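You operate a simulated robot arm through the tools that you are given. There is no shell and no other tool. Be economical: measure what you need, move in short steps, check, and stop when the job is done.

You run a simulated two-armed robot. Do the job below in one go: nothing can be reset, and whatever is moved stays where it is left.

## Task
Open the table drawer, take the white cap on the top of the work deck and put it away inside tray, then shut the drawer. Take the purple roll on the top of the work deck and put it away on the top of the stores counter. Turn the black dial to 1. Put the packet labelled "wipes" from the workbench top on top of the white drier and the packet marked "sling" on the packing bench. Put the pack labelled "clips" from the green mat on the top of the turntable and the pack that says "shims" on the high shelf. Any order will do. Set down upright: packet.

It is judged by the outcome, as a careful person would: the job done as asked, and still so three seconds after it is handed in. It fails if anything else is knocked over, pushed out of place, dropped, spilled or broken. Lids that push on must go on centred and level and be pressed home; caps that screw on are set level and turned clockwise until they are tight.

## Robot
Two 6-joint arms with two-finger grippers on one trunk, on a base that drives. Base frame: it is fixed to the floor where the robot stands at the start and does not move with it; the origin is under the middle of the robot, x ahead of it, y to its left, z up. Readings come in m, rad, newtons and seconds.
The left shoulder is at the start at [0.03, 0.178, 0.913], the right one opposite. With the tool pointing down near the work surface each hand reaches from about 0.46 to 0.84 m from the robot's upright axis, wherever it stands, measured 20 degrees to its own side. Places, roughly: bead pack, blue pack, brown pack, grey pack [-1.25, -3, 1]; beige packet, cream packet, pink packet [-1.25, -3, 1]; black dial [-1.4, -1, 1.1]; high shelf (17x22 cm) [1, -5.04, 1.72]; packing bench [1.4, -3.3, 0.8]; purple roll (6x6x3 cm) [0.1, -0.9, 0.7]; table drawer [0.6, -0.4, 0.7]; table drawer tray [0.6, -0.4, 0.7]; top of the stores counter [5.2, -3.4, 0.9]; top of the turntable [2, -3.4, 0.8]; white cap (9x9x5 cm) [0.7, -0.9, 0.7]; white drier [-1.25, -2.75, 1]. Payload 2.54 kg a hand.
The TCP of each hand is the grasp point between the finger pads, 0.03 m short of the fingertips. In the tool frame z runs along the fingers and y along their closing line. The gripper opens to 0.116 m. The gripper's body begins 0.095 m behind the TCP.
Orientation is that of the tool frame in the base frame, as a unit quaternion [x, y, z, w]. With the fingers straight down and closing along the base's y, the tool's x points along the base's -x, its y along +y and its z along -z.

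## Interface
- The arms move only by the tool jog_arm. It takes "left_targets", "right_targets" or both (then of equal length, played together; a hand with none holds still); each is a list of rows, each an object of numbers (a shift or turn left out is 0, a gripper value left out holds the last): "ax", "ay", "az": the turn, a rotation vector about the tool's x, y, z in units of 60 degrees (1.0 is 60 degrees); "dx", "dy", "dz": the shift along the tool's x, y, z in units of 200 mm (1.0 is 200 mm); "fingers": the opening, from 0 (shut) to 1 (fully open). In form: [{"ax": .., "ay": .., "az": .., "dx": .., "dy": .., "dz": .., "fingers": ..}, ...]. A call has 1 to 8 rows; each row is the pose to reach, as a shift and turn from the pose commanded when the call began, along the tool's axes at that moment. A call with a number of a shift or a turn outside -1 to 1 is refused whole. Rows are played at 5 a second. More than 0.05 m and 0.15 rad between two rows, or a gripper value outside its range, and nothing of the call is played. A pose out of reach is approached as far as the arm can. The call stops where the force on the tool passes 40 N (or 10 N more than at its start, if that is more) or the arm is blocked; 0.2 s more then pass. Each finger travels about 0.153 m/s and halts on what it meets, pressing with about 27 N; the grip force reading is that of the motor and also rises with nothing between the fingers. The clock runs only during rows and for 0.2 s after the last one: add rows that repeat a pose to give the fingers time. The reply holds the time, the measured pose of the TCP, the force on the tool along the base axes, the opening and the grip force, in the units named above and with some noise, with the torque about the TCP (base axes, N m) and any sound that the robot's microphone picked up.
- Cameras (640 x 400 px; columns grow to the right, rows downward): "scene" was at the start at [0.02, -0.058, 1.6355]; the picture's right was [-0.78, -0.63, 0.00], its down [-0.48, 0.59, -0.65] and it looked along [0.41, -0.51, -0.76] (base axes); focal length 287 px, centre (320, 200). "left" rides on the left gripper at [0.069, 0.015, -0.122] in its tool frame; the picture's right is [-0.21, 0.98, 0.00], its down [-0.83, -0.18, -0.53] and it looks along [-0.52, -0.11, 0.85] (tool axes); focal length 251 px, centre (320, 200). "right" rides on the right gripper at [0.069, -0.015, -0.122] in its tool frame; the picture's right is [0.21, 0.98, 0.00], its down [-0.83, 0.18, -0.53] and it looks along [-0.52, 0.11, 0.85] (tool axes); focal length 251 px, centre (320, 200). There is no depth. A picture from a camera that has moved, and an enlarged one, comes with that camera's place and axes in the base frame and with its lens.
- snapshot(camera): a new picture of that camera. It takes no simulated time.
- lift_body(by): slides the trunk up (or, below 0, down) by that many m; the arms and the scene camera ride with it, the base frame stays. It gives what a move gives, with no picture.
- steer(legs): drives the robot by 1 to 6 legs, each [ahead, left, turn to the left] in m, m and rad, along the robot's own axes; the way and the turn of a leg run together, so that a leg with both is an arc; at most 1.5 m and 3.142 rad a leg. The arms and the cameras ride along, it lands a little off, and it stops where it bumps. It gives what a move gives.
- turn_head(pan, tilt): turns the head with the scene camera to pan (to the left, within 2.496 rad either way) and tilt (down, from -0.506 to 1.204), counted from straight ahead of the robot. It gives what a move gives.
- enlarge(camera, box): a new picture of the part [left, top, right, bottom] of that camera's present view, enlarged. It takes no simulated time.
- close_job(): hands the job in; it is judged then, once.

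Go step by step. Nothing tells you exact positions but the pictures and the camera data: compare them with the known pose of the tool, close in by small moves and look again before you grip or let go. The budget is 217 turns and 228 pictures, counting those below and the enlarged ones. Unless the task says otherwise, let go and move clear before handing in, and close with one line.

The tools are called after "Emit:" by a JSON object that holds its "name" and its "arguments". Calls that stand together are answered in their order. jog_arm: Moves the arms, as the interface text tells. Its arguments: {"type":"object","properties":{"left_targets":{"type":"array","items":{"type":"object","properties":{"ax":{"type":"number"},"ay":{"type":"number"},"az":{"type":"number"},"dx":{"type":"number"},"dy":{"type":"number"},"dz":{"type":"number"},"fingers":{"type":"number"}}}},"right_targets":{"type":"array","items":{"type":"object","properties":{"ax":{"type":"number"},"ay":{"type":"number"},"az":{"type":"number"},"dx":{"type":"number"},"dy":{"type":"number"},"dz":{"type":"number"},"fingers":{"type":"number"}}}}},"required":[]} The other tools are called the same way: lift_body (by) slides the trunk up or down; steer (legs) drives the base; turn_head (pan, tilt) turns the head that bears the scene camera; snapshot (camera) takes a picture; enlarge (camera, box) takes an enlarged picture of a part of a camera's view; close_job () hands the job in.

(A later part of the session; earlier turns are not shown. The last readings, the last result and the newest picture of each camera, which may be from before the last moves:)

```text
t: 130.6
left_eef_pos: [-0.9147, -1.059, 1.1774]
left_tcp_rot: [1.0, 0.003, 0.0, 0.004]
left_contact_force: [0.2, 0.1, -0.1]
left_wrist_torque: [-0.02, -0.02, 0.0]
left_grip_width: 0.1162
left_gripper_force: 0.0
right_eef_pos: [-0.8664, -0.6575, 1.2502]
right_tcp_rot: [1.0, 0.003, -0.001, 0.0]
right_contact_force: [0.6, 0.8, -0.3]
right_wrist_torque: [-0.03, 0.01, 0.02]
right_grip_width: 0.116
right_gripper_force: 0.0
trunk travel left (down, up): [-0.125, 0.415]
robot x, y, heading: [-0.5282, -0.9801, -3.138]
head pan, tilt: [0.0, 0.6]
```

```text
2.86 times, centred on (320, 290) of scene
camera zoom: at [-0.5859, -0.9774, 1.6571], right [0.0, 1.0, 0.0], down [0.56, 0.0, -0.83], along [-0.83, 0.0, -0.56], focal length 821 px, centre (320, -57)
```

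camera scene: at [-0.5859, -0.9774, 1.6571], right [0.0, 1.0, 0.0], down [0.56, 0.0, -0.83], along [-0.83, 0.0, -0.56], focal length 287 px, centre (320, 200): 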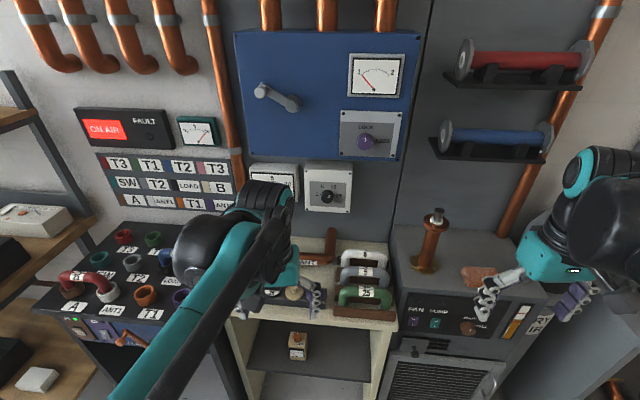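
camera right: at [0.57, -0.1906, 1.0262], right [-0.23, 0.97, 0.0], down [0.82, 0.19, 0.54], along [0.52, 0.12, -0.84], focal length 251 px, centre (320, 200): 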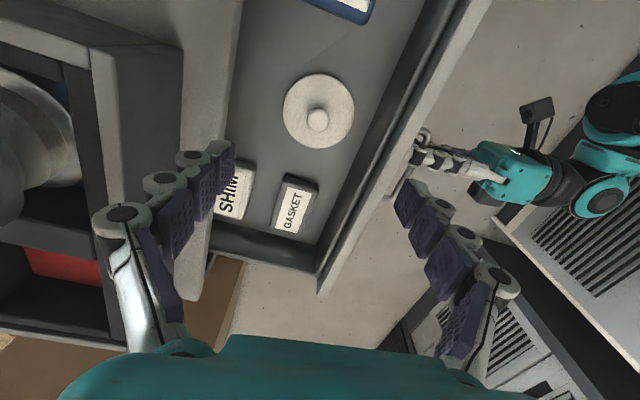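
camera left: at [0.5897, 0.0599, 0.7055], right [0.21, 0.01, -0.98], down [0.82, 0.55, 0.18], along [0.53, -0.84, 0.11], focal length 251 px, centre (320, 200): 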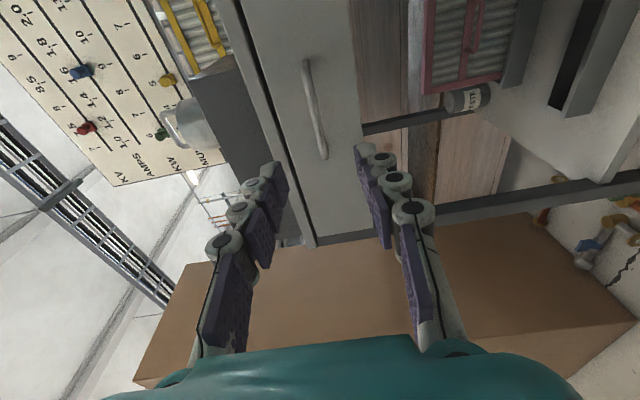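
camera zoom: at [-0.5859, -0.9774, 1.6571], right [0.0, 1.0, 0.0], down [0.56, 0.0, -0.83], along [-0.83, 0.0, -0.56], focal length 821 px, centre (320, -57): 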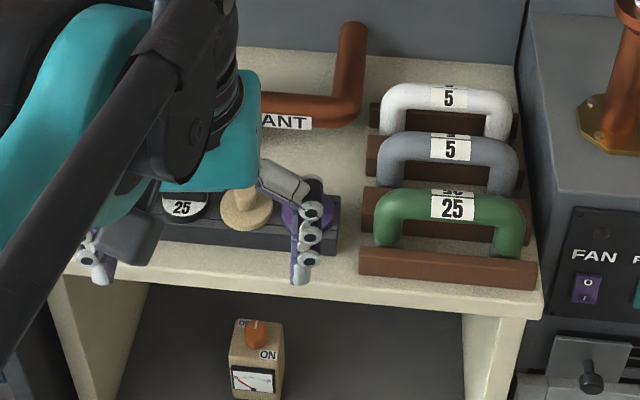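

The dial points at 10 (about 1 o'clock) and "1" is at 9 o'clock, so it needs about 120° counter-clockwise. I'll move the left hand aside, drive 10 cm closer, and pitch the right hand forward.

Emit:
{"name": "jog_arm", "arguments": {"left_targets": [{"dx": 0.05, "dy": 0.2}, {"dx": 0.1, "dy": 0.4}, {"dx": 0.15, "dy": 0.6}, {"dx": 0.2, "dy": 0.8}, {"dx": 0.2, "dy": 0.8}, {"dx": 0.2, "dy": 0.8}, {"dx": 0.2, "dy": 0.8}], "right_targets": [{"ay": -0.14}, {"ay": -0.28}, {"ay": -0.42}, {"ay": -0.56}, {"ay": -0.7}, {"ay": -0.84}, {"ay": -0.98}]}}

Emit:
{"name": "jog_arm", "arguments": {"right_targets": [{"ay": -0.13}, {"ay": -0.26}, {"ay": -0.39}, {"ay": -0.52}]}}

Emit:
{"name": "snapshot", "arguments": {"camera": "scene"}}

Emit:
{"name": "snapshot", "arguments": {"camera": "right"}}

```text
t: 132.4
left_eef_pos: [-0.8738, -1.22, 1.179]
left_tcp_rot: [1.0, 0.003, -0.001, 0.002]
left_contact_force: [0.2, 0.3, 0.8]
left_wrist_torque: [0.01, 0.03, 0.01]
left_grip_width: 0.1163
left_gripper_force: 0.0
right_eef_pos: [-0.8816, -0.685, 1.2518]
right_tcp_rot: [0.869, 0.046, -0.492, 0.026]
right_contact_force: [-0.6, -0.7, 0.4]
right_wrist_torque: [-0.03, -0.01, -0.01]
right_grip_width: 0.1159
right_gripper_force: 0.1
trunk travel left (down, up): [-0.125, 0.415]
robot x, y, heading: [-0.5275, -0.9784, -3.135]
head pan, tilt: [0.0, 0.6]
stopped in row 7 (right hand): the arm was blocked; the commanded pose is now the measured one
```

```text
t: 133.3
left_eef_pos: [-0.8742, -1.2185, 1.1798]
left_tcp_rot: [1.0, 0.002, -0.001, 0.003]
left_contact_force: [-0.2, 1.4, 0.6]
left_wrist_torque: [-0.02, 0.0, 0.0]
left_grip_width: 0.1162
left_gripper_force: 0.1
right_eef_pos: [-0.8992, -0.7297, 1.2603]
right_tcp_rot: [0.744, 0.094, -0.656, 0.082]
right_contact_force: [0.5, -0.6, 0.0]
right_wrist_torque: [0.0, -0.01, 0.0]
right_grip_width: 0.1162
right_gripper_force: 0.2
trunk travel left (down, up): [-0.125, 0.415]
robot x, y, heading: [-0.5304, -0.9803, -3.134]
head pan, tilt: [0.0, 0.6]
stopped in row 4 (right hand): the arm was blocked; the commanded pose is now the measured one
```

```text
169 pictures are left
camera scene: at [-0.5859, -0.9775, 1.6571], right [0.0, 1.0, 0.0], down [0.56, 0.0, -0.83], along [-0.83, 0.0, -0.56], focal length 287 px, centre (320, 200)
```

scene: 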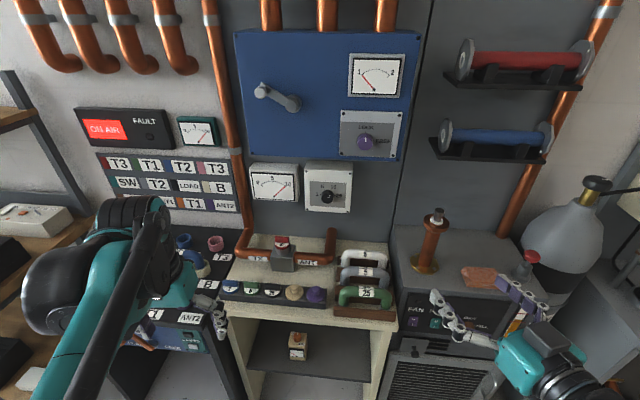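

```text
168 pictures are left
camera right: at [-0.7785, -0.6829, 1.2084], right [0.27, -0.94, -0.21], down [0.46, -0.07, 0.89], along [-0.85, -0.34, 0.41], focal length 251 px, centre (320, 200)
```

right: 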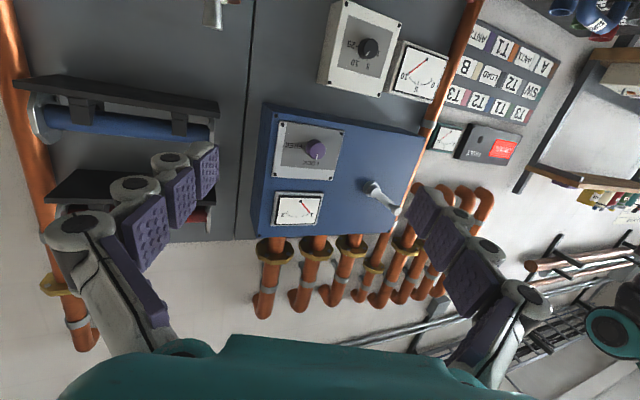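

The arm was too folded, so I'll extend forward while correcting the orientation.

Emit:
{"name": "jog_arm", "arguments": {"right_targets": [{"dx": 0.1, "dy": 0.12, "dz": 0.16, "ax": 0.04, "ay": -0.02}, {"dx": 0.2, "dy": 0.24, "dz": 0.32, "ax": 0.08, "ay": -0.04}, {"dx": 0.3, "dy": 0.36, "dz": 0.48, "ax": 0.12, "ay": -0.06}, {"dx": 0.4, "dy": 0.48, "dz": 0.64, "ax": 0.16, "ay": -0.08}, {"dx": 0.5, "dy": 0.6, "dz": 0.8, "ax": 0.2, "ay": -0.1}, {"dx": 0.58, "dy": 0.72, "dz": 0.95, "ax": 0.236, "ay": -0.117}]}}

Emit:
{"name": "snapshot", "arguments": {"camera": "right"}}

Emit:
{"name": "snapshot", "arguments": {"camera": "scene"}}

```text
t: 134.9
left_eef_pos: [-0.8725, -1.2183, 1.1803]
left_tcp_rot: [1.0, 0.002, 0.0, 0.003]
left_contact_force: [0.3, 0.9, 0.4]
left_wrist_torque: [-0.02, 0.1, 0.0]
left_grip_width: 0.1159
left_gripper_force: 0.1
right_eef_pos: [-1.0229, -0.9299, 1.0589]
right_tcp_rot: [0.787, -0.065, -0.605, 0.097]
right_contact_force: [1.0, 0.8, 0.9]
right_wrist_torque: [0.0, 0.03, 0.03]
right_grip_width: 0.1159
right_gripper_force: 0.1
right hand out of reach, approached as far as the arm can: row 4, 5
trunk travel left (down, up): [-0.125, 0.415]
robot x, y, heading: [-0.5255, -0.9795, -3.139]
head pan, tilt: [0.0, 0.6]
stopped in row 6 (right hand): the arm was blocked; the commanded pose is now the measured one
```

```text
167 pictures are left
camera right: at [-0.8883, -0.9215, 1.022], right [0.07, -1.0, 0.02], down [0.31, 0.04, 0.95], along [-0.95, -0.06, 0.31], focal length 251 px, centre (320, 200)
```

right: 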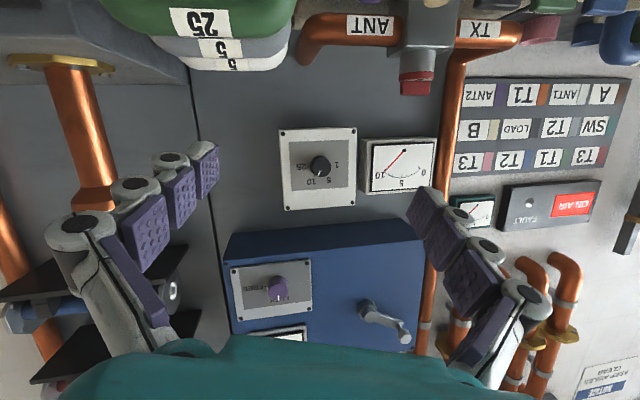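

```text
166 pictures are left
camera scene: at [-0.5855, -0.9762, 1.6572], right [0.0, 1.0, 0.0], down [0.56, 0.0, -0.83], along [-0.83, 0.0, -0.56], focal length 287 px, centre (320, 200)
```

scene: 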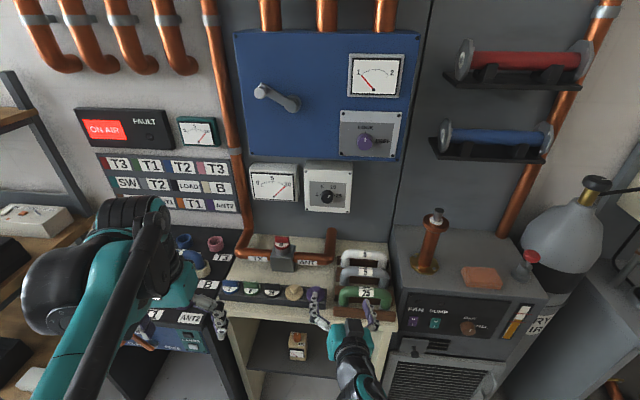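

The hand is near the bench front. I'll extend it forward and slightly up while levelling the pitch.

Emit:
{"name": "jog_arm", "arguments": {"right_targets": [{"dx": -0.15, "dz": 0.15}, {"dx": -0.3, "dy": 0.02, "dz": 0.3}, {"dx": -0.4, "dy": 0.03, "dz": 0.5, "ay": -0.08}, {"dx": -0.45, "dy": 0.04, "dz": 0.7, "ay": -0.16}, {"dx": -0.5, "dy": 0.04, "dz": 0.9, "ay": -0.25}]}}

Emit:
{"name": "snapshot", "arguments": {"camera": "right"}}

```text
t: 136.1
left_eef_pos: [-0.876, -1.2186, 1.1775]
left_tcp_rot: [1.0, 0.003, 0.001, 0.003]
left_contact_force: [-0.8, -0.4, 0.1]
left_wrist_torque: [-0.03, -0.07, -0.01]
left_grip_width: 0.1159
left_gripper_force: 0.1
right_eef_pos: [-1.2226, -0.9294, 1.1093]
right_tcp_rot: [-0.702, 0.076, 0.703, -0.088]
right_contact_force: [-0.7, 0.3, 0.6]
right_wrist_torque: [-0.03, 0.03, 0.0]
right_grip_width: 0.116
right_gripper_force: 0.0
trunk travel left (down, up): [-0.125, 0.415]
robot x, y, heading: [-0.5298, -0.9758, -3.138]
head pan, tilt: [0.0, 0.6]
```

```text
165 pictures are left
camera right: at [-1.1027, -0.9303, 1.0396], right [0.02, -1.0, 0.02], down [0.54, 0.02, 0.84], along [-0.84, -0.01, 0.54], focal length 251 px, centre (320, 200)
```

right: 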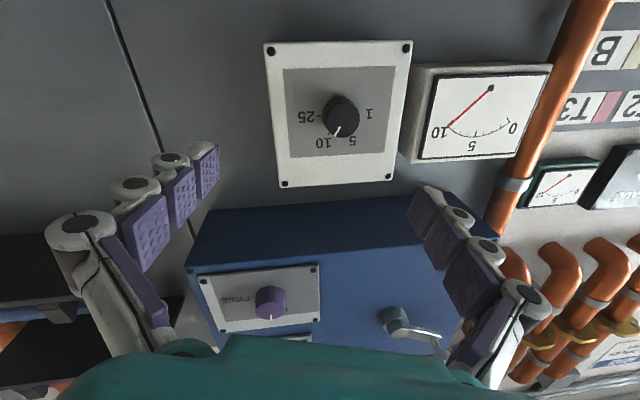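

The hand is level and the dial is at about (-1.40,-0.958,1.112). I'll centre on its axis, pre-rotate clockwise, and close in.

Emit:
{"name": "jog_arm", "arguments": {"right_targets": [{"dx": 0.01, "dy": 0.06, "dz": 0.1, "az": 0.14, "fingers": 0.8}, {"dx": 0.02, "dy": 0.134, "dz": 0.2, "az": 0.28, "fingers": 0.65}, {"dx": 0.02, "dy": 0.134, "dz": 0.3, "az": 0.42, "fingers": 0.6}, {"dx": 0.02, "dy": 0.134, "dz": 0.38, "az": 0.56, "fingers": 0.6}, {"dx": 0.02, "dy": 0.134, "dz": 0.45, "az": 0.7, "fingers": 0.6}]}}

Emit:
{"name": "snapshot", "arguments": {"camera": "right"}}

Emit:
{"name": "enlarge", "arguments": {"camera": "scene", "box": [270, 140, 390, 260]}}

```text
t: 137.3
left_eef_pos: [-0.8747, -1.2188, 1.1798]
left_tcp_rot: [1.0, 0.003, 0.0, 0.003]
left_contact_force: [-0.1, 0.2, -0.6]
left_wrist_torque: [-0.02, -0.01, 0.0]
left_grip_width: 0.1161
left_gripper_force: 0.2
right_eef_pos: [-1.3132, -0.9598, 1.1115]
right_tcp_rot: [0.628, -0.324, -0.624, 0.333]
right_contact_force: [-0.3, 0.0, 0.5]
right_wrist_torque: [-0.02, 0.04, 0.01]
right_grip_width: 0.0695
right_gripper_force: 0.0
trunk travel left (down, up): [-0.125, 0.415]
robot x, y, heading: [-0.525, -0.9804, -3.136]
head pan, tilt: [0.0, 0.6]
```

```text
164 pictures are left
camera right: at [-1.1924, -1.0053, 1.0606], right [0.01, -0.73, 0.68], down [0.53, 0.59, 0.62], along [-0.85, 0.35, 0.39], focal length 251 px, centre (320, 200)
```

right: 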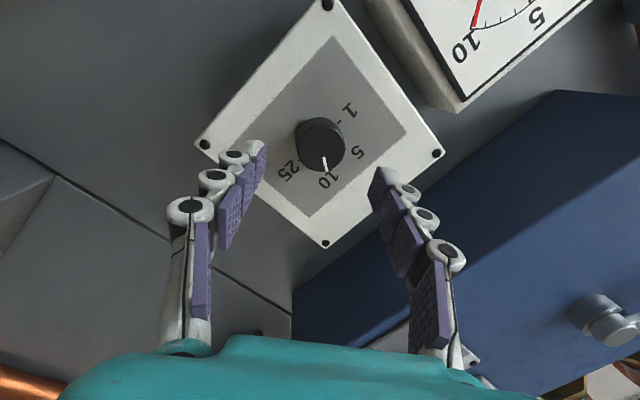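

```text
3.33 times, centred on (330, 200) of scene
camera zoom: at [-0.5872, -0.9772, 1.6571], right [0.0, 1.0, 0.0], down [0.57, 0.0, -0.82], along [-0.82, 0.0, -0.57], focal length 958 px, centre (287, 200)
```

zoom: 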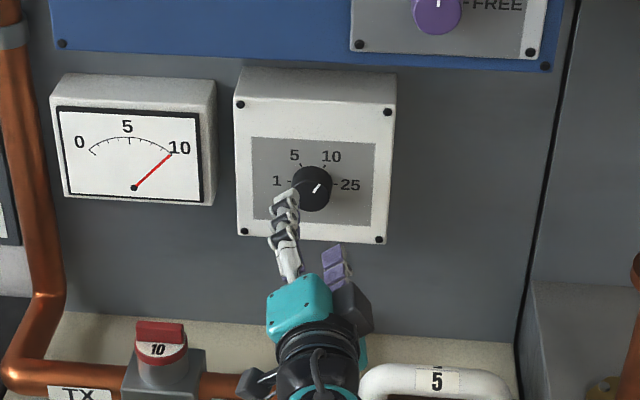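

Alignment with the dial is good. Advancing 7 cm.

Emit:
{"name": "jog_arm", "arguments": {"right_targets": [{"dz": 0.15}, {"dz": 0.25}, {"dz": 0.31}, {"dz": 0.35}]}}

Emit:
{"name": "snapshot", "arguments": {"camera": "right"}}

Emit:
{"name": "enlarge", "arguments": {"camera": "scene", "box": [270, 140, 390, 260]}}

```text
t: 138.3
left_eef_pos: [-0.8712, -1.219, 1.1796]
left_tcp_rot: [1.0, 0.003, -0.002, 0.003]
left_contact_force: [0.1, -0.4, -0.1]
left_wrist_torque: [0.05, 0.03, 0.03]
left_grip_width: 0.116
left_gripper_force: 0.0
right_eef_pos: [-1.3823, -0.9607, 1.1141]
right_tcp_rot: [0.627, -0.322, -0.625, 0.335]
right_contact_force: [15.8, -2.2, -3.2]
right_wrist_torque: [-0.17, -0.6, -0.49]
right_grip_width: 0.0753
right_gripper_force: 4.4
trunk travel left (down, up): [-0.125, 0.415]
robot x, y, heading: [-0.5283, -0.979, -3.136]
head pan, tilt: [0.0, 0.6]
```

```text
162 pictures are left
camera right: at [-1.2591, -1.0067, 1.0626], right [0.02, -0.73, 0.68], down [0.53, 0.59, 0.62], along [-0.85, 0.35, 0.4], focal length 251 px, centre (320, 200)
```

right: 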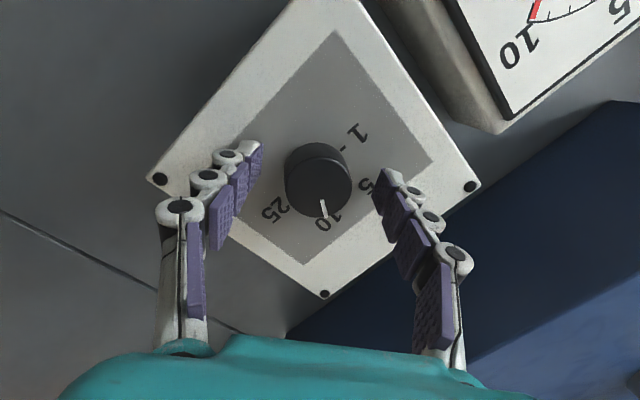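

```text
3.33 times, centred on (330, 200) of scene
camera zoom: at [-0.5837, -0.9781, 1.6571], right [0.0, 1.0, 0.0], down [0.56, 0.0, -0.83], along [-0.83, 0.0, -0.56], focal length 958 px, centre (287, 200)
```

zoom: 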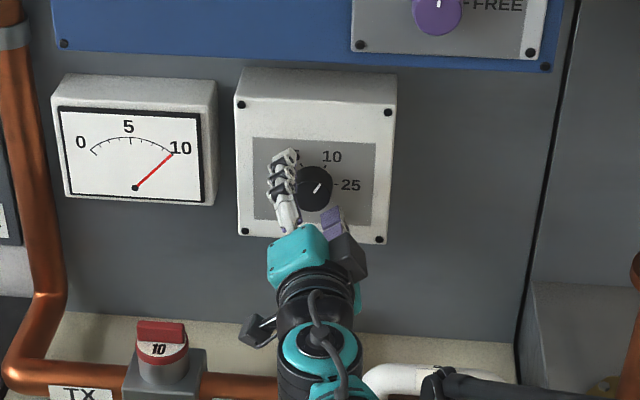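

The tips touch the panel. I'll back off 4 mm and close on the knob.

Emit:
{"name": "jog_arm", "arguments": {"right_targets": [{"dz": -0.02}, {"dz": -0.025, "fingers": 0.4}, {"dz": -0.025, "fingers": 0.2}, {"dz": -0.025, "fingers": 0.2}]}}

Emit:
{"name": "snapshot", "arguments": {"camera": "right"}}

```text
t: 139.3
left_eef_pos: [-0.8723, -1.2181, 1.1789]
left_tcp_rot: [1.0, 0.003, -0.001, 0.004]
left_contact_force: [0.2, 0.3, -0.7]
left_wrist_torque: [0.04, -0.02, 0.01]
left_grip_width: 0.116
left_gripper_force: 0.0
right_eef_pos: [-1.377, -0.958, 1.1152]
right_tcp_rot: [0.628, -0.322, -0.625, 0.334]
right_contact_force: [14.7, 6.3, -7.9]
right_wrist_torque: [0.02, -0.09, -0.7]
right_grip_width: 0.0406
right_gripper_force: 45.3
trunk travel left (down, up): [-0.125, 0.415]
robot x, y, heading: [-0.5298, -0.9831, -3.14]
head pan, tilt: [0.0, 0.6]
```

```text
160 pictures are left
camera right: at [-1.2553, -1.0045, 1.0625], right [0.01, -0.73, 0.68], down [0.53, 0.58, 0.62], along [-0.85, 0.35, 0.39], focal length 251 px, centre (320, 200)
```

right: 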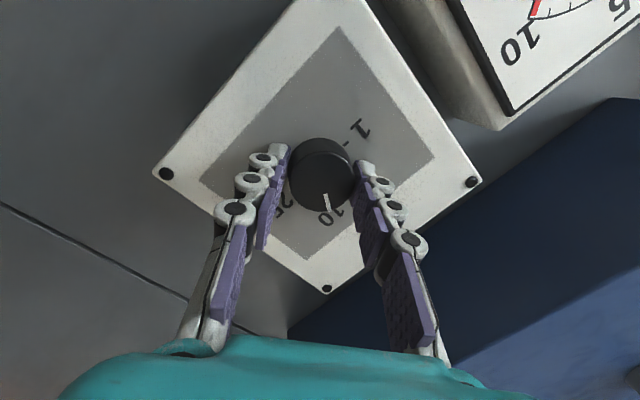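

The knob is gripped. I'll rotate counter-clockwise 60° first.

Emit:
{"name": "jog_arm", "arguments": {"right_targets": [{"az": -0.125, "dz": -0.01}, {"az": -0.25, "dz": -0.01}, {"az": -0.375, "dz": -0.01}, {"az": -0.5, "dz": -0.01}, {"az": -0.625, "dz": -0.01}, {"az": -0.75, "dz": -0.01}, {"az": -0.875, "dz": -0.01}, {"az": -1.0, "dz": -0.01}]}}

Emit:
{"name": "snapshot", "arguments": {"camera": "right"}}

Emit:
{"name": "enlarge", "arguments": {"camera": "scene", "box": [270, 140, 390, 260]}}

```text
t: 141.1
left_eef_pos: [-0.8731, -1.2173, 1.1799]
left_tcp_rot: [1.0, 0.002, -0.001, 0.004]
left_contact_force: [-0.7, -0.7, 0.3]
left_wrist_torque: [-0.01, 0.0, 0.02]
left_grip_width: 0.1162
left_gripper_force: 0.1
right_eef_pos: [-1.3765, -0.9577, 1.1132]
right_tcp_rot: [-0.705, -0.035, 0.708, 0.025]
right_contact_force: [-3.8, 16.5, 4.5]
right_wrist_torque: [-0.07, -0.5, -1.16]
right_grip_width: 0.0411
right_gripper_force: 45.7
trunk travel left (down, up): [-0.125, 0.415]
robot x, y, heading: [-0.5246, -0.9843, -3.139]
head pan, tilt: [0.0, 0.6]
```

```text
159 pictures are left
camera right: at [-1.255, -0.9347, 1.0463], right [0.01, -0.96, -0.3], down [0.54, -0.24, 0.81], along [-0.84, -0.17, 0.51], focal length 251 px, centre (320, 200)
```

right: 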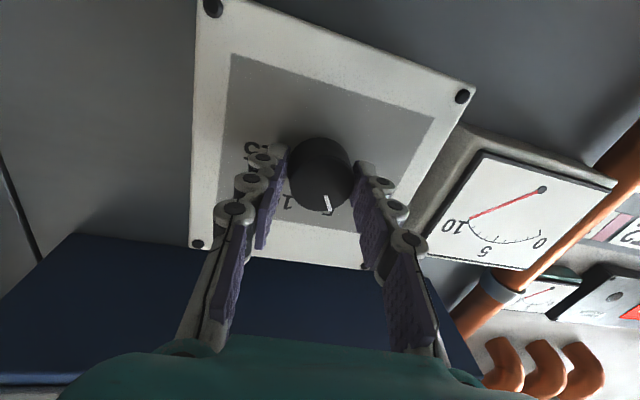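

```text
3.33 times, centred on (330, 200) of scene
camera zoom: at [-0.5863, -0.9744, 1.6572], right [0.0, 1.0, 0.0], down [0.57, 0.0, -0.82], along [-0.82, 0.0, -0.57], focal length 958 px, centre (287, 200)
```

zoom: 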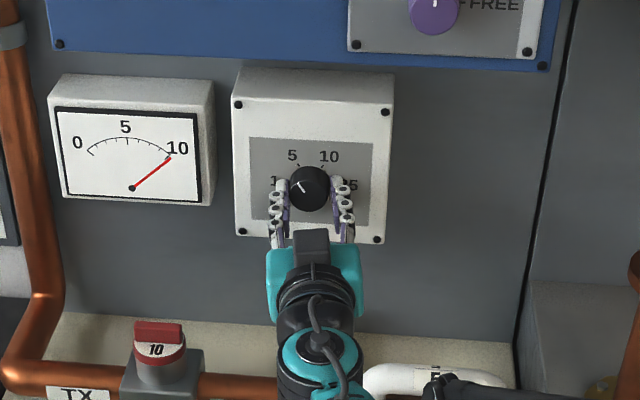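

It turned about 60° to near 5. Another 60°.

Emit:
{"name": "jog_arm", "arguments": {"right_targets": [{"az": -0.125}, {"az": -0.25}, {"az": -0.375}, {"az": -0.5}, {"az": -0.625}, {"az": -0.75}, {"az": -0.875}, {"az": -1.0}]}}

Emit:
{"name": "snapshot", "arguments": {"camera": "right"}}

Emit:
{"name": "enlarge", "arguments": {"camera": "scene", "box": [290, 170, 360, 220]}}

```text
t: 142.9
left_eef_pos: [-0.8741, -1.2163, 1.1812]
left_tcp_rot: [1.0, 0.002, -0.001, 0.005]
left_contact_force: [-0.2, -0.3, -0.4]
left_wrist_torque: [0.02, 0.01, 0.02]
left_grip_width: 0.116
left_gripper_force: 0.1
right_eef_pos: [-1.3736, -0.9566, 1.1146]
right_tcp_rot: [-0.593, -0.382, 0.602, 0.374]
right_contact_force: [-4.1, 20.1, 17.8]
right_wrist_torque: [-0.73, 0.52, -0.57]
right_grip_width: 0.0405
right_gripper_force: 45.5
trunk travel left (down, up): [-0.125, 0.415]
robot x, y, heading: [-0.5263, -0.9817, -3.135]
head pan, tilt: [0.0, 0.6]
```

```text
157 pictures are left
camera right: at [-1.2543, -0.8866, 1.0991], right [0.0, -0.22, -0.97], down [0.55, -0.82, 0.19], along [-0.84, -0.53, 0.12], focal length 251 px, centre (320, 200)
```

right: 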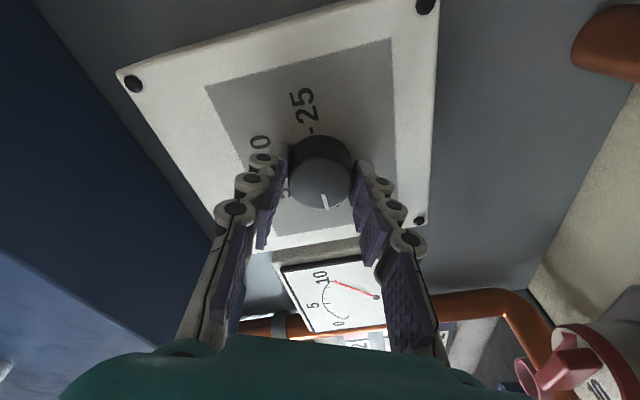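

```text
8.00 times, centred on (325, 195) of scene
camera zoom: at [-0.5845, -0.9736, 1.6573], right [0.0, 1.0, 0.0], down [0.56, 0.0, -0.83], along [-0.83, 0.0, -0.56], focal length 2299 px, centre (280, 240)
```

zoom: 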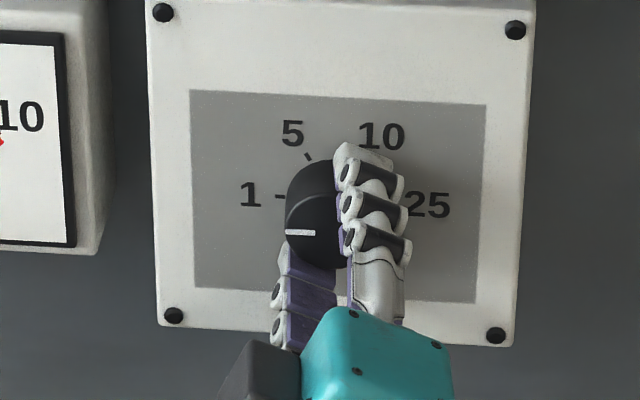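

The pointer is level and points left at "1". Releasing and backing off.

Emit:
{"name": "jog_arm", "arguments": {"right_targets": [{"fingers": 0.6}, {"fingers": 0.6}, {"fingers": 0.6, "dz": -0.15}, {"dz": -0.35}, {"dz": -0.55}, {"dz": -0.75}]}}

Emit:
{"name": "enlarge", "arguments": {"camera": "scene", "box": [290, 160, 370, 220]}}

Emit:
{"name": "snapshot", "arguments": {"camera": "right"}}

```text
t: 144.3
left_eef_pos: [-0.8726, -1.2185, 1.1807]
left_tcp_rot: [1.0, 0.002, -0.001, 0.004]
left_contact_force: [0.2, 0.5, -0.4]
left_wrist_torque: [0.0, 0.01, 0.05]
left_grip_width: 0.1158
left_gripper_force: 0.0
right_eef_pos: [-1.2239, -0.9573, 1.1123]
right_tcp_rot: [-0.592, -0.383, 0.602, 0.374]
right_contact_force: [0.2, -0.1, 0.6]
right_wrist_torque: [0.01, -0.03, -0.01]
right_grip_width: 0.0695
right_gripper_force: 0.0
trunk travel left (down, up): [-0.125, 0.415]
robot x, y, heading: [-0.5283, -0.9759, -3.136]
head pan, tilt: [0.0, 0.6]
```

```text
6.67 times, centred on (330, 190) of scene
camera zoom: at [-0.5851, -0.9773, 1.6572], right [0.0, 1.0, 0.0], down [0.56, 0.0, -0.83], along [-0.83, 0.0, -0.56], focal length 1916 px, centre (253, 267)
```

zoom: 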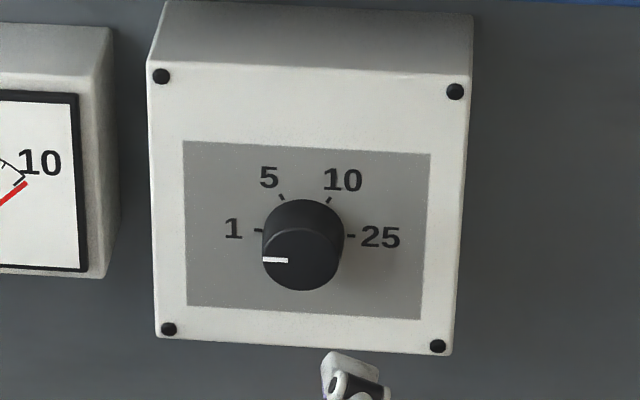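

```text
154 pictures are left
camera right: at [-1.1045, -0.8875, 1.0969], right [0.0, -0.22, -0.97], down [0.55, -0.82, 0.19], along [-0.84, -0.53, 0.12], focal length 251 px, centre (320, 200)
```

right: 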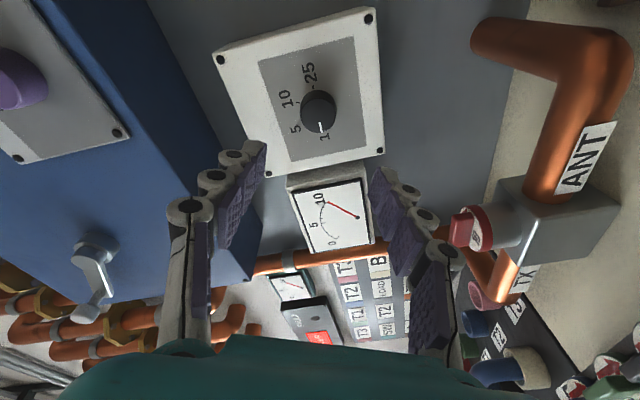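

The dial reads 1. Now returning the right hand to a tool-down travel pose.

Emit:
{"name": "jog_arm", "arguments": {"right_targets": [{"az": 0.13, "dz": -0.1}, {"az": 0.26, "dz": -0.2}, {"az": 0.39, "dz": -0.3}, {"az": 0.52, "dz": -0.4}, {"az": 0.65, "dz": -0.5}, {"az": 0.78, "dz": -0.5}, {"az": 0.9, "dz": -0.5}, {"az": 1.0, "dz": -0.5}]}}

Emit:
{"name": "jog_arm", "arguments": {"right_targets": [{"ay": 0.14, "dx": -0.1, "dz": -0.1, "fingers": 1.0}, {"ay": 0.28, "dx": -0.2, "dz": -0.2}, {"ay": 0.42, "dx": -0.3, "dz": -0.3}, {"ay": 0.56, "dx": -0.4, "dz": -0.4}, {"ay": 0.7, "dx": -0.5, "dz": -0.4}, {"ay": 0.84, "dx": -0.6, "dz": -0.4}, {"ay": 0.98, "dx": -0.7, "dz": -0.4}]}}

Emit:
{"name": "jog_arm", "arguments": {"right_targets": [{"ay": 0.14}, {"ay": 0.28}, {"ay": 0.42}, {"ay": 0.52}]}}

```text
t: 146.1
left_eef_pos: [-0.8734, -1.2181, 1.1808]
left_tcp_rot: [1.0, 0.002, 0.0, 0.003]
left_contact_force: [0.9, -0.3, -0.2]
left_wrist_torque: [-0.01, 0.0, -0.02]
left_grip_width: 0.1159
left_gripper_force: 0.0
right_eef_pos: [-1.1254, -0.9549, 1.112]
right_tcp_rot: [-0.705, -0.034, 0.708, 0.022]
right_contact_force: [0.1, -0.2, 0.1]
right_wrist_torque: [0.01, 0.0, 0.01]
right_grip_width: 0.0696
right_gripper_force: 0.0
trunk travel left (down, up): [-0.125, 0.415]
robot x, y, heading: [-0.5275, -0.98, -3.138]
head pan, tilt: [0.0, 0.6]
```

```text
t: 147.7
left_eef_pos: [-0.8748, -1.2191, 1.1802]
left_tcp_rot: [1.0, 0.003, 0.0, 0.003]
left_contact_force: [-0.5, -0.2, -0.1]
left_wrist_torque: [0.02, -0.05, 0.0]
left_grip_width: 0.1163
left_gripper_force: 0.0
right_eef_pos: [-1.0463, -0.966, 1.2501]
right_tcp_rot: [0.962, 0.019, -0.269, -0.037]
right_contact_force: [0.1, -0.2, 0.6]
right_wrist_torque: [0.02, -0.01, -0.04]
right_grip_width: 0.116
right_gripper_force: 0.1
trunk travel left (down, up): [-0.125, 0.415]
robot x, y, heading: [-0.532, -0.9783, -3.137]
head pan, tilt: [0.0, 0.6]
```

```text
t: 148.7
left_eef_pos: [-0.8744, -1.2181, 1.1801]
left_tcp_rot: [1.0, 0.003, 0.0, 0.004]
left_contact_force: [0.7, 0.1, 0.7]
left_wrist_torque: [-0.02, 0.01, 0.01]
left_grip_width: 0.1161
left_gripper_force: 0.1
right_eef_pos: [-1.0449, -0.9671, 1.2506]
right_tcp_rot: [0.999, 0.008, -0.001, -0.04]
right_contact_force: [-0.3, -0.7, -0.7]
right_wrist_torque: [-0.03, 0.03, -0.01]
right_grip_width: 0.1159
right_gripper_force: 0.1
trunk travel left (down, up): [-0.125, 0.415]
robot x, y, heading: [-0.5284, -0.9776, -3.138]
head pan, tilt: [0.0, 0.6]
```

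I'll straighten and tuck the right hand, then drive toward the workbench.

Emit:
{"name": "jog_arm", "arguments": {"right_targets": [{"ax": -0.04, "dx": 0.1, "dy": -0.15}, {"ax": -0.076, "dx": 0.2, "dy": -0.3}, {"ax": -0.076, "dx": 0.3, "dy": -0.45}, {"ax": -0.076, "dx": 0.4, "dy": -0.6}, {"ax": -0.076, "dx": 0.5, "dy": -0.75}, {"ax": -0.076, "dx": 0.6, "dy": -0.9}], "left_targets": [{"dy": -0.1}, {"dy": -0.2}, {"dy": -0.3}, {"dy": -0.4}, {"dy": -0.5}, {"dy": -0.6}]}}

Emit:
{"name": "steer", "arguments": {"legs": [[-0.1, 0, 0], [0, 1.2, 0]]}}

Emit:
{"name": "turn_head", "arguments": {"pan": 0.6, "tilt": 0.5}}

Emit:
{"name": "snapshot", "arguments": {"camera": "scene"}}

```text
t: 150.1
left_eef_pos: [-0.8721, -1.0974, 1.1798]
left_tcp_rot: [1.0, 0.002, 0.0, 0.004]
left_contact_force: [0.2, 0.7, 1.1]
left_wrist_torque: [-0.04, 0.02, -0.01]
left_grip_width: 0.1162
left_gripper_force: 0.0
right_eef_pos: [-0.9262, -0.783, 1.2641]
right_tcp_rot: [1.0, 0.009, -0.002, 0.0]
right_contact_force: [0.3, 0.6, 0.4]
right_wrist_torque: [-0.05, 0.04, 0.01]
right_grip_width: 0.1157
right_gripper_force: 0.0
trunk travel left (down, up): [-0.125, 0.415]
robot x, y, heading: [-0.5319, -0.9769, -3.138]
head pan, tilt: [0.0, 0.6]
```

```text
t: 156.8
left_eef_pos: [-0.7691, -2.2774, 1.1787]
left_tcp_rot: [1.0, 0.002, 0.0, 0.003]
left_contact_force: [-0.9, 0.2, 0.4]
left_wrist_torque: [0.03, 0.0, 0.01]
left_grip_width: 0.1159
left_gripper_force: 0.1
right_eef_pos: [-0.8231, -1.9642, 1.265]
right_tcp_rot: [1.0, 0.007, -0.002, -0.002]
right_contact_force: [0.2, -0.2, 0.0]
right_wrist_torque: [0.0, 0.02, 0.01]
right_grip_width: 0.1162
right_gripper_force: 0.0
trunk travel left (down, up): [-0.125, 0.415]
robot x, y, heading: [-0.4245, -2.1535, -3.143]
head pan, tilt: [0.0, 0.6]
```

```text
t: 157.8
left_eef_pos: [-0.7705, -2.2773, 1.1791]
left_tcp_rot: [1.0, 0.002, 0.0, 0.004]
left_contact_force: [1.0, 0.3, -0.3]
left_wrist_torque: [0.0, -0.01, 0.0]
left_grip_width: 0.1159
left_gripper_force: 0.0
right_eef_pos: [-0.8219, -1.9638, 1.2639]
right_tcp_rot: [1.0, 0.007, -0.002, -0.001]
right_contact_force: [0.1, -0.5, -0.5]
right_wrist_torque: [0.0, 0.01, 0.01]
right_grip_width: 0.1159
right_gripper_force: 0.0
trunk travel left (down, up): [-0.125, 0.415]
robot x, y, heading: [-0.4205, -2.1556, -3.137]
head pan, tilt: [0.6, 0.499]
```

```text
153 pictures are left
camera scene: at [-0.4687, -2.208, 1.6662], right [-0.57, 0.82, 0.0], down [0.39, 0.27, -0.88], along [-0.72, -0.5, -0.48], focal length 287 px, centre (320, 200)
```

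scene: 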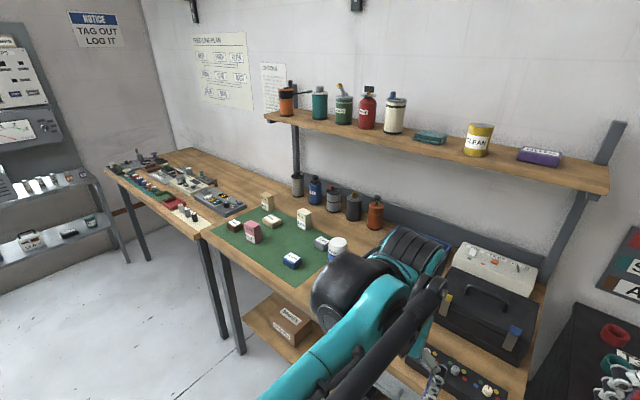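

The green mat with packs is at about (-1.15,-2.85). I'll slide along to face it.

Emit:
{"name": "steer", "arguments": {"legs": [[0, 0.72, 0]]}}

Emit:
{"name": "turn_head", "arguments": {"pan": 0.0, "tilt": 0.75}}

Emit:
{"name": "snapshot", "arguments": {"camera": "scene"}}

```text
t: 161.8
left_eef_pos: [-0.764, -3.0224, 1.1794]
left_tcp_rot: [1.0, 0.006, 0.0, 0.003]
left_contact_force: [-0.2, -0.1, -0.4]
left_wrist_torque: [0.02, 0.03, -0.01]
left_grip_width: 0.116
left_gripper_force: 0.0
right_eef_pos: [-0.8207, -2.7063, 1.265]
right_tcp_rot: [1.0, 0.012, -0.001, -0.002]
right_contact_force: [0.0, 0.5, -0.8]
right_wrist_torque: [0.03, 0.01, 0.02]
right_grip_width: 0.1161
right_gripper_force: 0.0
trunk travel left (down, up): [-0.125, 0.415]
robot x, y, heading: [-0.4206, -2.8987, -3.127]
head pan, tilt: [0.6, 0.499]
```

```text
t: 162.8
left_eef_pos: [-0.7637, -3.021, 1.1787]
left_tcp_rot: [1.0, 0.005, 0.0, 0.004]
left_contact_force: [-0.3, -1.0, 0.5]
left_wrist_torque: [0.01, -0.02, 0.0]
left_grip_width: 0.1159
left_gripper_force: 0.0
right_eef_pos: [-0.8195, -2.7078, 1.2643]
right_tcp_rot: [1.0, 0.012, -0.002, -0.002]
right_contact_force: [0.7, -0.1, 0.0]
right_wrist_torque: [0.02, 0.02, 0.02]
right_grip_width: 0.1158
right_gripper_force: 0.0
trunk travel left (down, up): [-0.125, 0.415]
robot x, y, heading: [-0.4182, -2.8981, -3.13]
head pan, tilt: [0.0, 0.75]
```

```text
152 pictures are left
camera scene: at [-0.4712, -2.8977, 1.6443], right [-0.01, 1.0, 0.0], down [0.68, 0.01, -0.73], along [-0.73, -0.01, -0.68], focal length 287 px, centre (320, 200)
```

scene: 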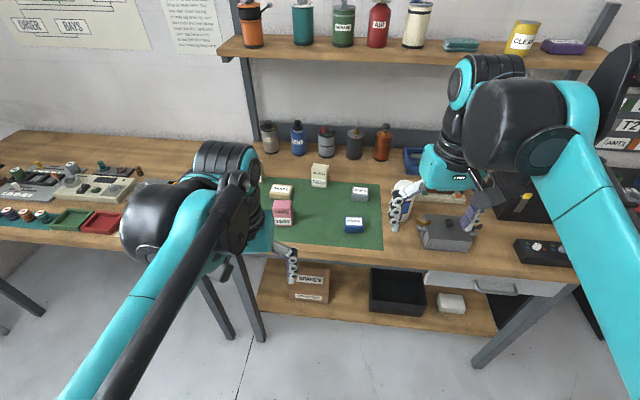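

Emit:
{"name": "enlarge", "arguments": {"camera": "scene", "box": [250, 150, 410, 250]}}

Emit:
{"name": "enlarge", "arguments": {"camera": "scene", "box": [370, 150, 530, 270]}}

```text
4.00 times, centred on (330, 200) of scene
camera zoom: at [-0.4712, -2.8977, 1.6443], right [-0.01, 1.0, 0.0], down [0.68, 0.01, -0.73], along [-0.73, -0.01, -0.68], focal length 1150 px, centre (280, 200)
```

zoom: 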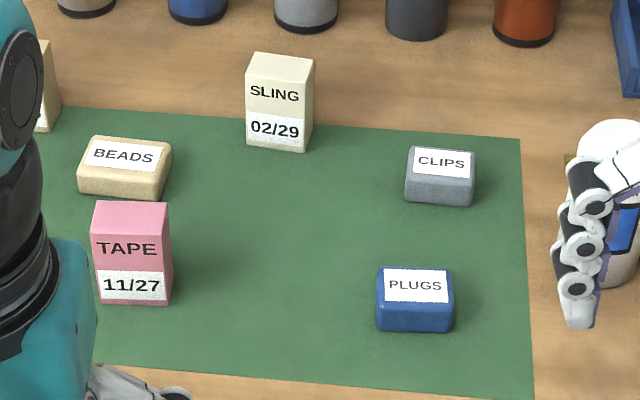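

```text
3.33 times, centred on (450, 210) of scene
camera zoom: at [-0.4712, -2.8977, 1.6443], right [-0.01, 1.0, 0.0], down [0.68, 0.01, -0.73], along [-0.73, -0.01, -0.68], focal length 958 px, centre (-113, 167)
```

zoom: 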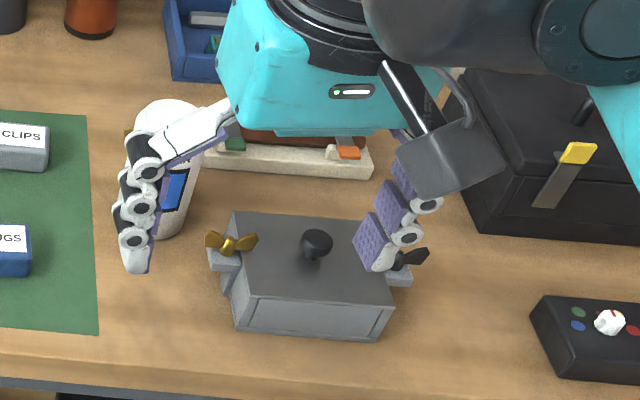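

SLING, TAPE, CLIPS, PLUGS and BEADS are visible, but the arms hide some things. I'll back up a little to see everything.

Emit:
{"name": "steer", "arguments": {"legs": [[-0.35, 0, 0]]}}

Emit:
{"name": "turn_head", "arguments": {"pan": 0.0, "tilt": 0.6}}

Emit:
{"name": "enlarge", "arguments": {"camera": "scene", "box": [180, 90, 480, 280]}}

```text
t: 165.1
left_eef_pos: [-0.4084, -3.0158, 1.1793]
left_tcp_rot: [1.0, 0.005, 0.0, 0.004]
left_contact_force: [1.4, 0.4, 0.1]
left_wrist_torque: [-0.02, 0.01, 0.01]
left_grip_width: 0.1161
left_gripper_force: 0.2
right_eef_pos: [-0.4634, -2.7016, 1.2646]
right_tcp_rot: [1.0, 0.01, -0.002, -0.002]
right_contact_force: [0.0, 0.1, 1.1]
right_wrist_torque: [0.0, 0.03, 0.01]
right_grip_width: 0.1161
right_gripper_force: 0.1
trunk travel left (down, up): [-0.125, 0.415]
robot x, y, heading: [-0.064, -2.8968, -3.131]
head pan, tilt: [0.0, 0.75]
```

```text
t: 165.8
left_eef_pos: [-0.4082, -3.0165, 1.18]
left_tcp_rot: [1.0, 0.005, 0.001, 0.003]
left_contact_force: [0.6, -1.1, 0.9]
left_wrist_torque: [0.03, -0.03, 0.03]
left_grip_width: 0.1159
left_gripper_force: 0.1
right_eef_pos: [-0.4642, -2.7015, 1.2639]
right_tcp_rot: [1.0, 0.011, -0.002, -0.001]
right_contact_force: [0.3, 0.3, -0.4]
right_wrist_torque: [0.0, -0.01, 0.0]
right_grip_width: 0.116
right_gripper_force: 0.0
trunk travel left (down, up): [-0.125, 0.415]
robot x, y, heading: [-0.0637, -2.8956, -3.133]
head pan, tilt: [0.0, 0.6]
```

```text
2.11 times, centred on (330, 185) of scene
camera zoom: at [-0.1217, -2.8937, 1.6571], right [-0.01, 1.0, 0.0], down [0.57, 0.01, -0.82], along [-0.82, -0.01, -0.57], focal length 605 px, centre (299, 232)
```

zoom: 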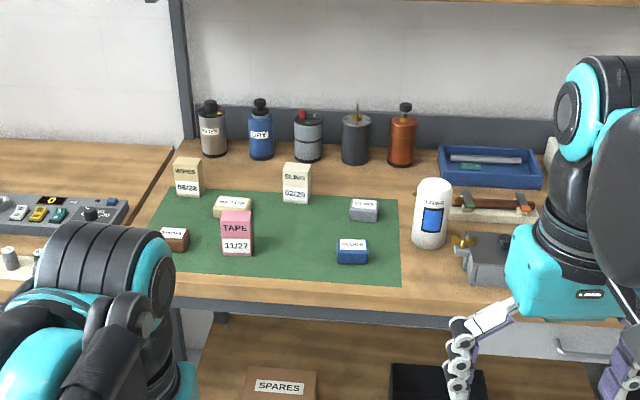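

Positions found (bench top z≈0.87): WIPES ≈(-1.41,-3.18), SLING ≈(-1.40,-2.91), CLIPS ≈(-1.32,-2.75), the drier ≈(-1.23,-2.61). I'll drive up to the bench.

Emit:
{"name": "steer", "arguments": {"legs": [[0.56, 0.1, -0.008]]}}

Emit:
{"name": "jog_arm", "arguments": {"left_targets": [{"dx": -0.24}, {"dx": -0.48}, {"dx": -0.72}, {"dx": -0.96, "dy": 0.1}, {"dx": -1.0, "dy": 0.25}]}}

Emit:
{"name": "snapshot", "arguments": {"camera": "left"}}

Emit:
{"name": "snapshot", "arguments": {"camera": "scene"}}

```text
t: 169.1
left_eef_pos: [-0.9771, -3.1127, 1.1787]
left_tcp_rot: [1.0, -0.002, 0.0, 0.004]
left_contact_force: [0.0, 0.8, 0.5]
left_wrist_torque: [0.0, -0.05, 0.01]
left_grip_width: 0.1162
left_gripper_force: 0.0
right_eef_pos: [-1.0293, -2.7965, 1.2631]
right_tcp_rot: [1.0, 0.003, -0.002, -0.001]
right_contact_force: [-0.3, 0.4, 0.4]
right_wrist_torque: [0.0, 0.0, 0.03]
right_grip_width: 0.1163
right_gripper_force: 0.1
trunk travel left (down, up): [-0.125, 0.415]
robot x, y, heading: [-0.6327, -2.9971, 3.132]
head pan, tilt: [0.0, 0.6]
```

```text
refused: row 4 steps farther than a row can; nothing moved
```

```text
148 pictures are left
camera left: at [-0.9087, -3.1271, 1.299], right [-0.22, -0.98, 0.01], down [-0.82, 0.19, 0.53], along [-0.52, 0.11, -0.85], focal length 251 px, centre (320, 200)
```

left: 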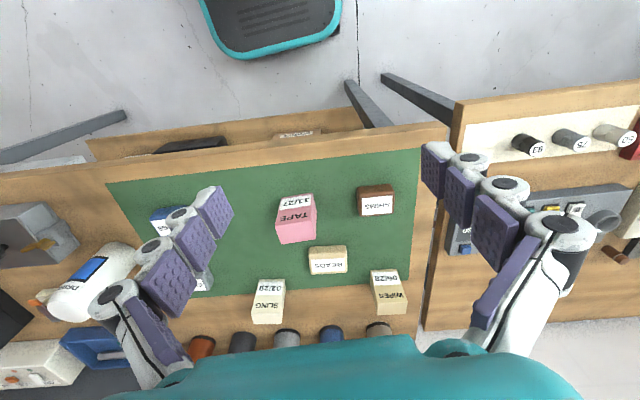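

```text
147 pictures are left
camera scene: at [-0.6891, -2.9936, 1.6571], right [0.01, 1.0, 0.0], down [0.57, 0.0, -0.82], along [-0.82, 0.0, -0.57], focal length 287 px, centre (320, 200)
```

scene: 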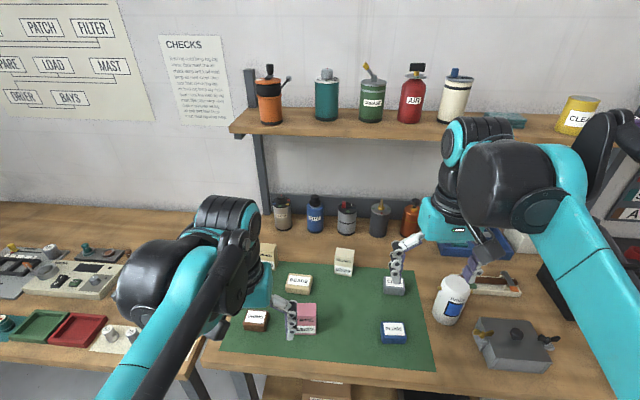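

WIPES is at about (-1.43,-3.184). I'll move the left hand over it.

Emit:
{"name": "jog_arm", "arguments": {"left_targets": [{"dx": -0.2, "dy": 0.07}, {"dx": -0.4, "dy": 0.14}, {"dx": -0.6, "dy": 0.21}, {"dx": -0.8, "dy": 0.28}, {"dx": -1.0, "dy": 0.35}]}}

Emit:
{"name": "jog_arm", "arguments": {"left_targets": [{"dx": -0.2}, {"dx": -0.4}, {"dx": -0.6}, {"dx": -0.8}]}}

Emit:
{"name": "snapshot", "arguments": {"camera": "left"}}

Emit:
{"name": "snapshot", "arguments": {"camera": "scene"}}

```text
t: 170.3
left_eef_pos: [-1.1796, -3.1796, 1.179]
left_tcp_rot: [1.0, -0.002, 0.001, 0.002]
left_contact_force: [-0.3, 0.0, 0.4]
left_wrist_torque: [0.06, -0.04, 0.03]
left_grip_width: 0.1159
left_gripper_force: 0.1
right_eef_pos: [-1.0299, -2.7977, 1.2639]
right_tcp_rot: [1.0, 0.004, -0.001, -0.002]
right_contact_force: [-1.1, -0.6, -0.2]
right_wrist_torque: [-0.02, -0.06, 0.02]
right_grip_width: 0.1158
right_gripper_force: 0.1
trunk travel left (down, up): [-0.125, 0.415]
robot x, y, heading: [-0.6302, -2.9965, 3.136]
head pan, tilt: [0.0, 0.6]
```

```text
t: 171.3
left_eef_pos: [-1.3388, -3.1818, 1.1807]
left_tcp_rot: [1.0, -0.003, 0.001, 0.003]
left_contact_force: [-0.4, -0.4, 0.5]
left_wrist_torque: [0.01, -0.07, 0.01]
left_grip_width: 0.1161
left_gripper_force: 0.1
right_eef_pos: [-1.0307, -2.7971, 1.2635]
right_tcp_rot: [1.0, 0.004, -0.001, -0.002]
right_contact_force: [-0.6, 0.3, -0.6]
right_wrist_torque: [0.02, -0.08, 0.01]
right_grip_width: 0.1157
right_gripper_force: 0.0
trunk travel left (down, up): [-0.125, 0.415]
robot x, y, heading: [-0.6299, -2.9961, 3.135]
head pan, tilt: [0.0, 0.6]
```

```text
146 pictures are left
camera left: at [-1.2698, -3.197, 1.3006], right [-0.22, -0.98, 0.01], down [-0.83, 0.19, 0.53], along [-0.52, 0.11, -0.85], focal length 251 px, centre (320, 200)
```

left: 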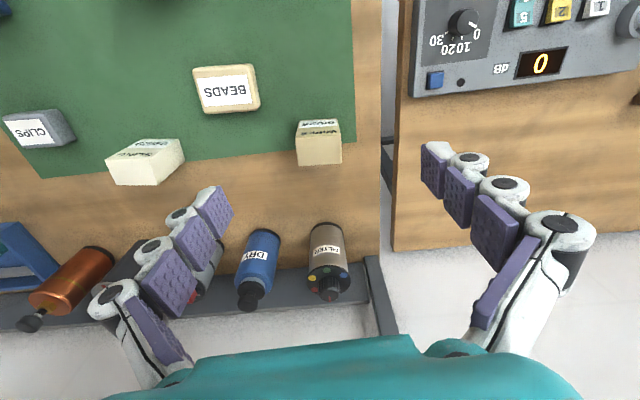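

```text
145 pictures are left
camera scene: at [-0.691, -2.9937, 1.6569], right [0.01, 1.0, 0.0], down [0.57, 0.0, -0.82], along [-0.82, 0.0, -0.57], focal length 287 px, centre (320, 200)
```

scene: 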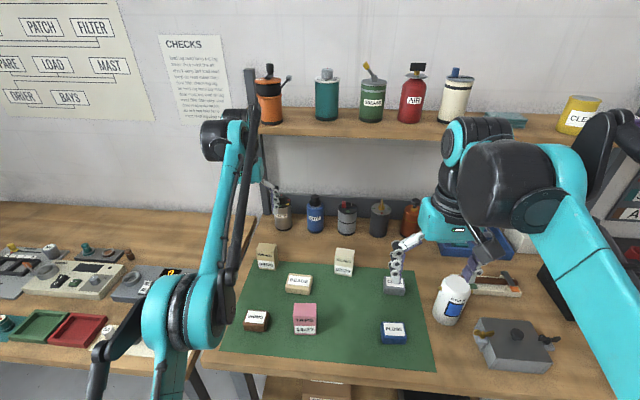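

Emit:
{"name": "enlarge", "arguments": {"camera": "left", "box": [260, 100, 380, 190]}}

Emit:
{"name": "enlarge", "arguments": {"camera": "scene", "box": [230, 220, 370, 350]}}

```text
4.44 times, centred on (320, 145) of left
camera zoom: at [-1.2698, -3.197, 1.3006], right [-0.22, -0.98, 0.01], down [-0.83, 0.19, 0.53], along [-0.52, 0.11, -0.85], focal length 1118 px, centre (320, 444)
```

zoom: 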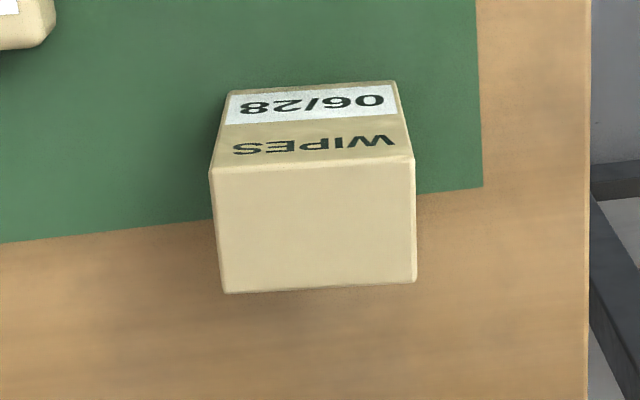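

```text
3.08 times, centred on (300, 285) of scene
camera zoom: at [-0.691, -2.9937, 1.6569], right [0.01, 1.0, 0.0], down [0.57, 0.0, -0.82], along [-0.82, 0.0, -0.57], focal length 884 px, centre (382, -62)
```

zoom: 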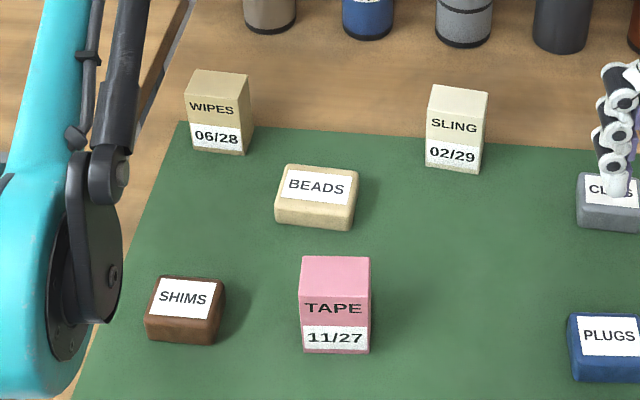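

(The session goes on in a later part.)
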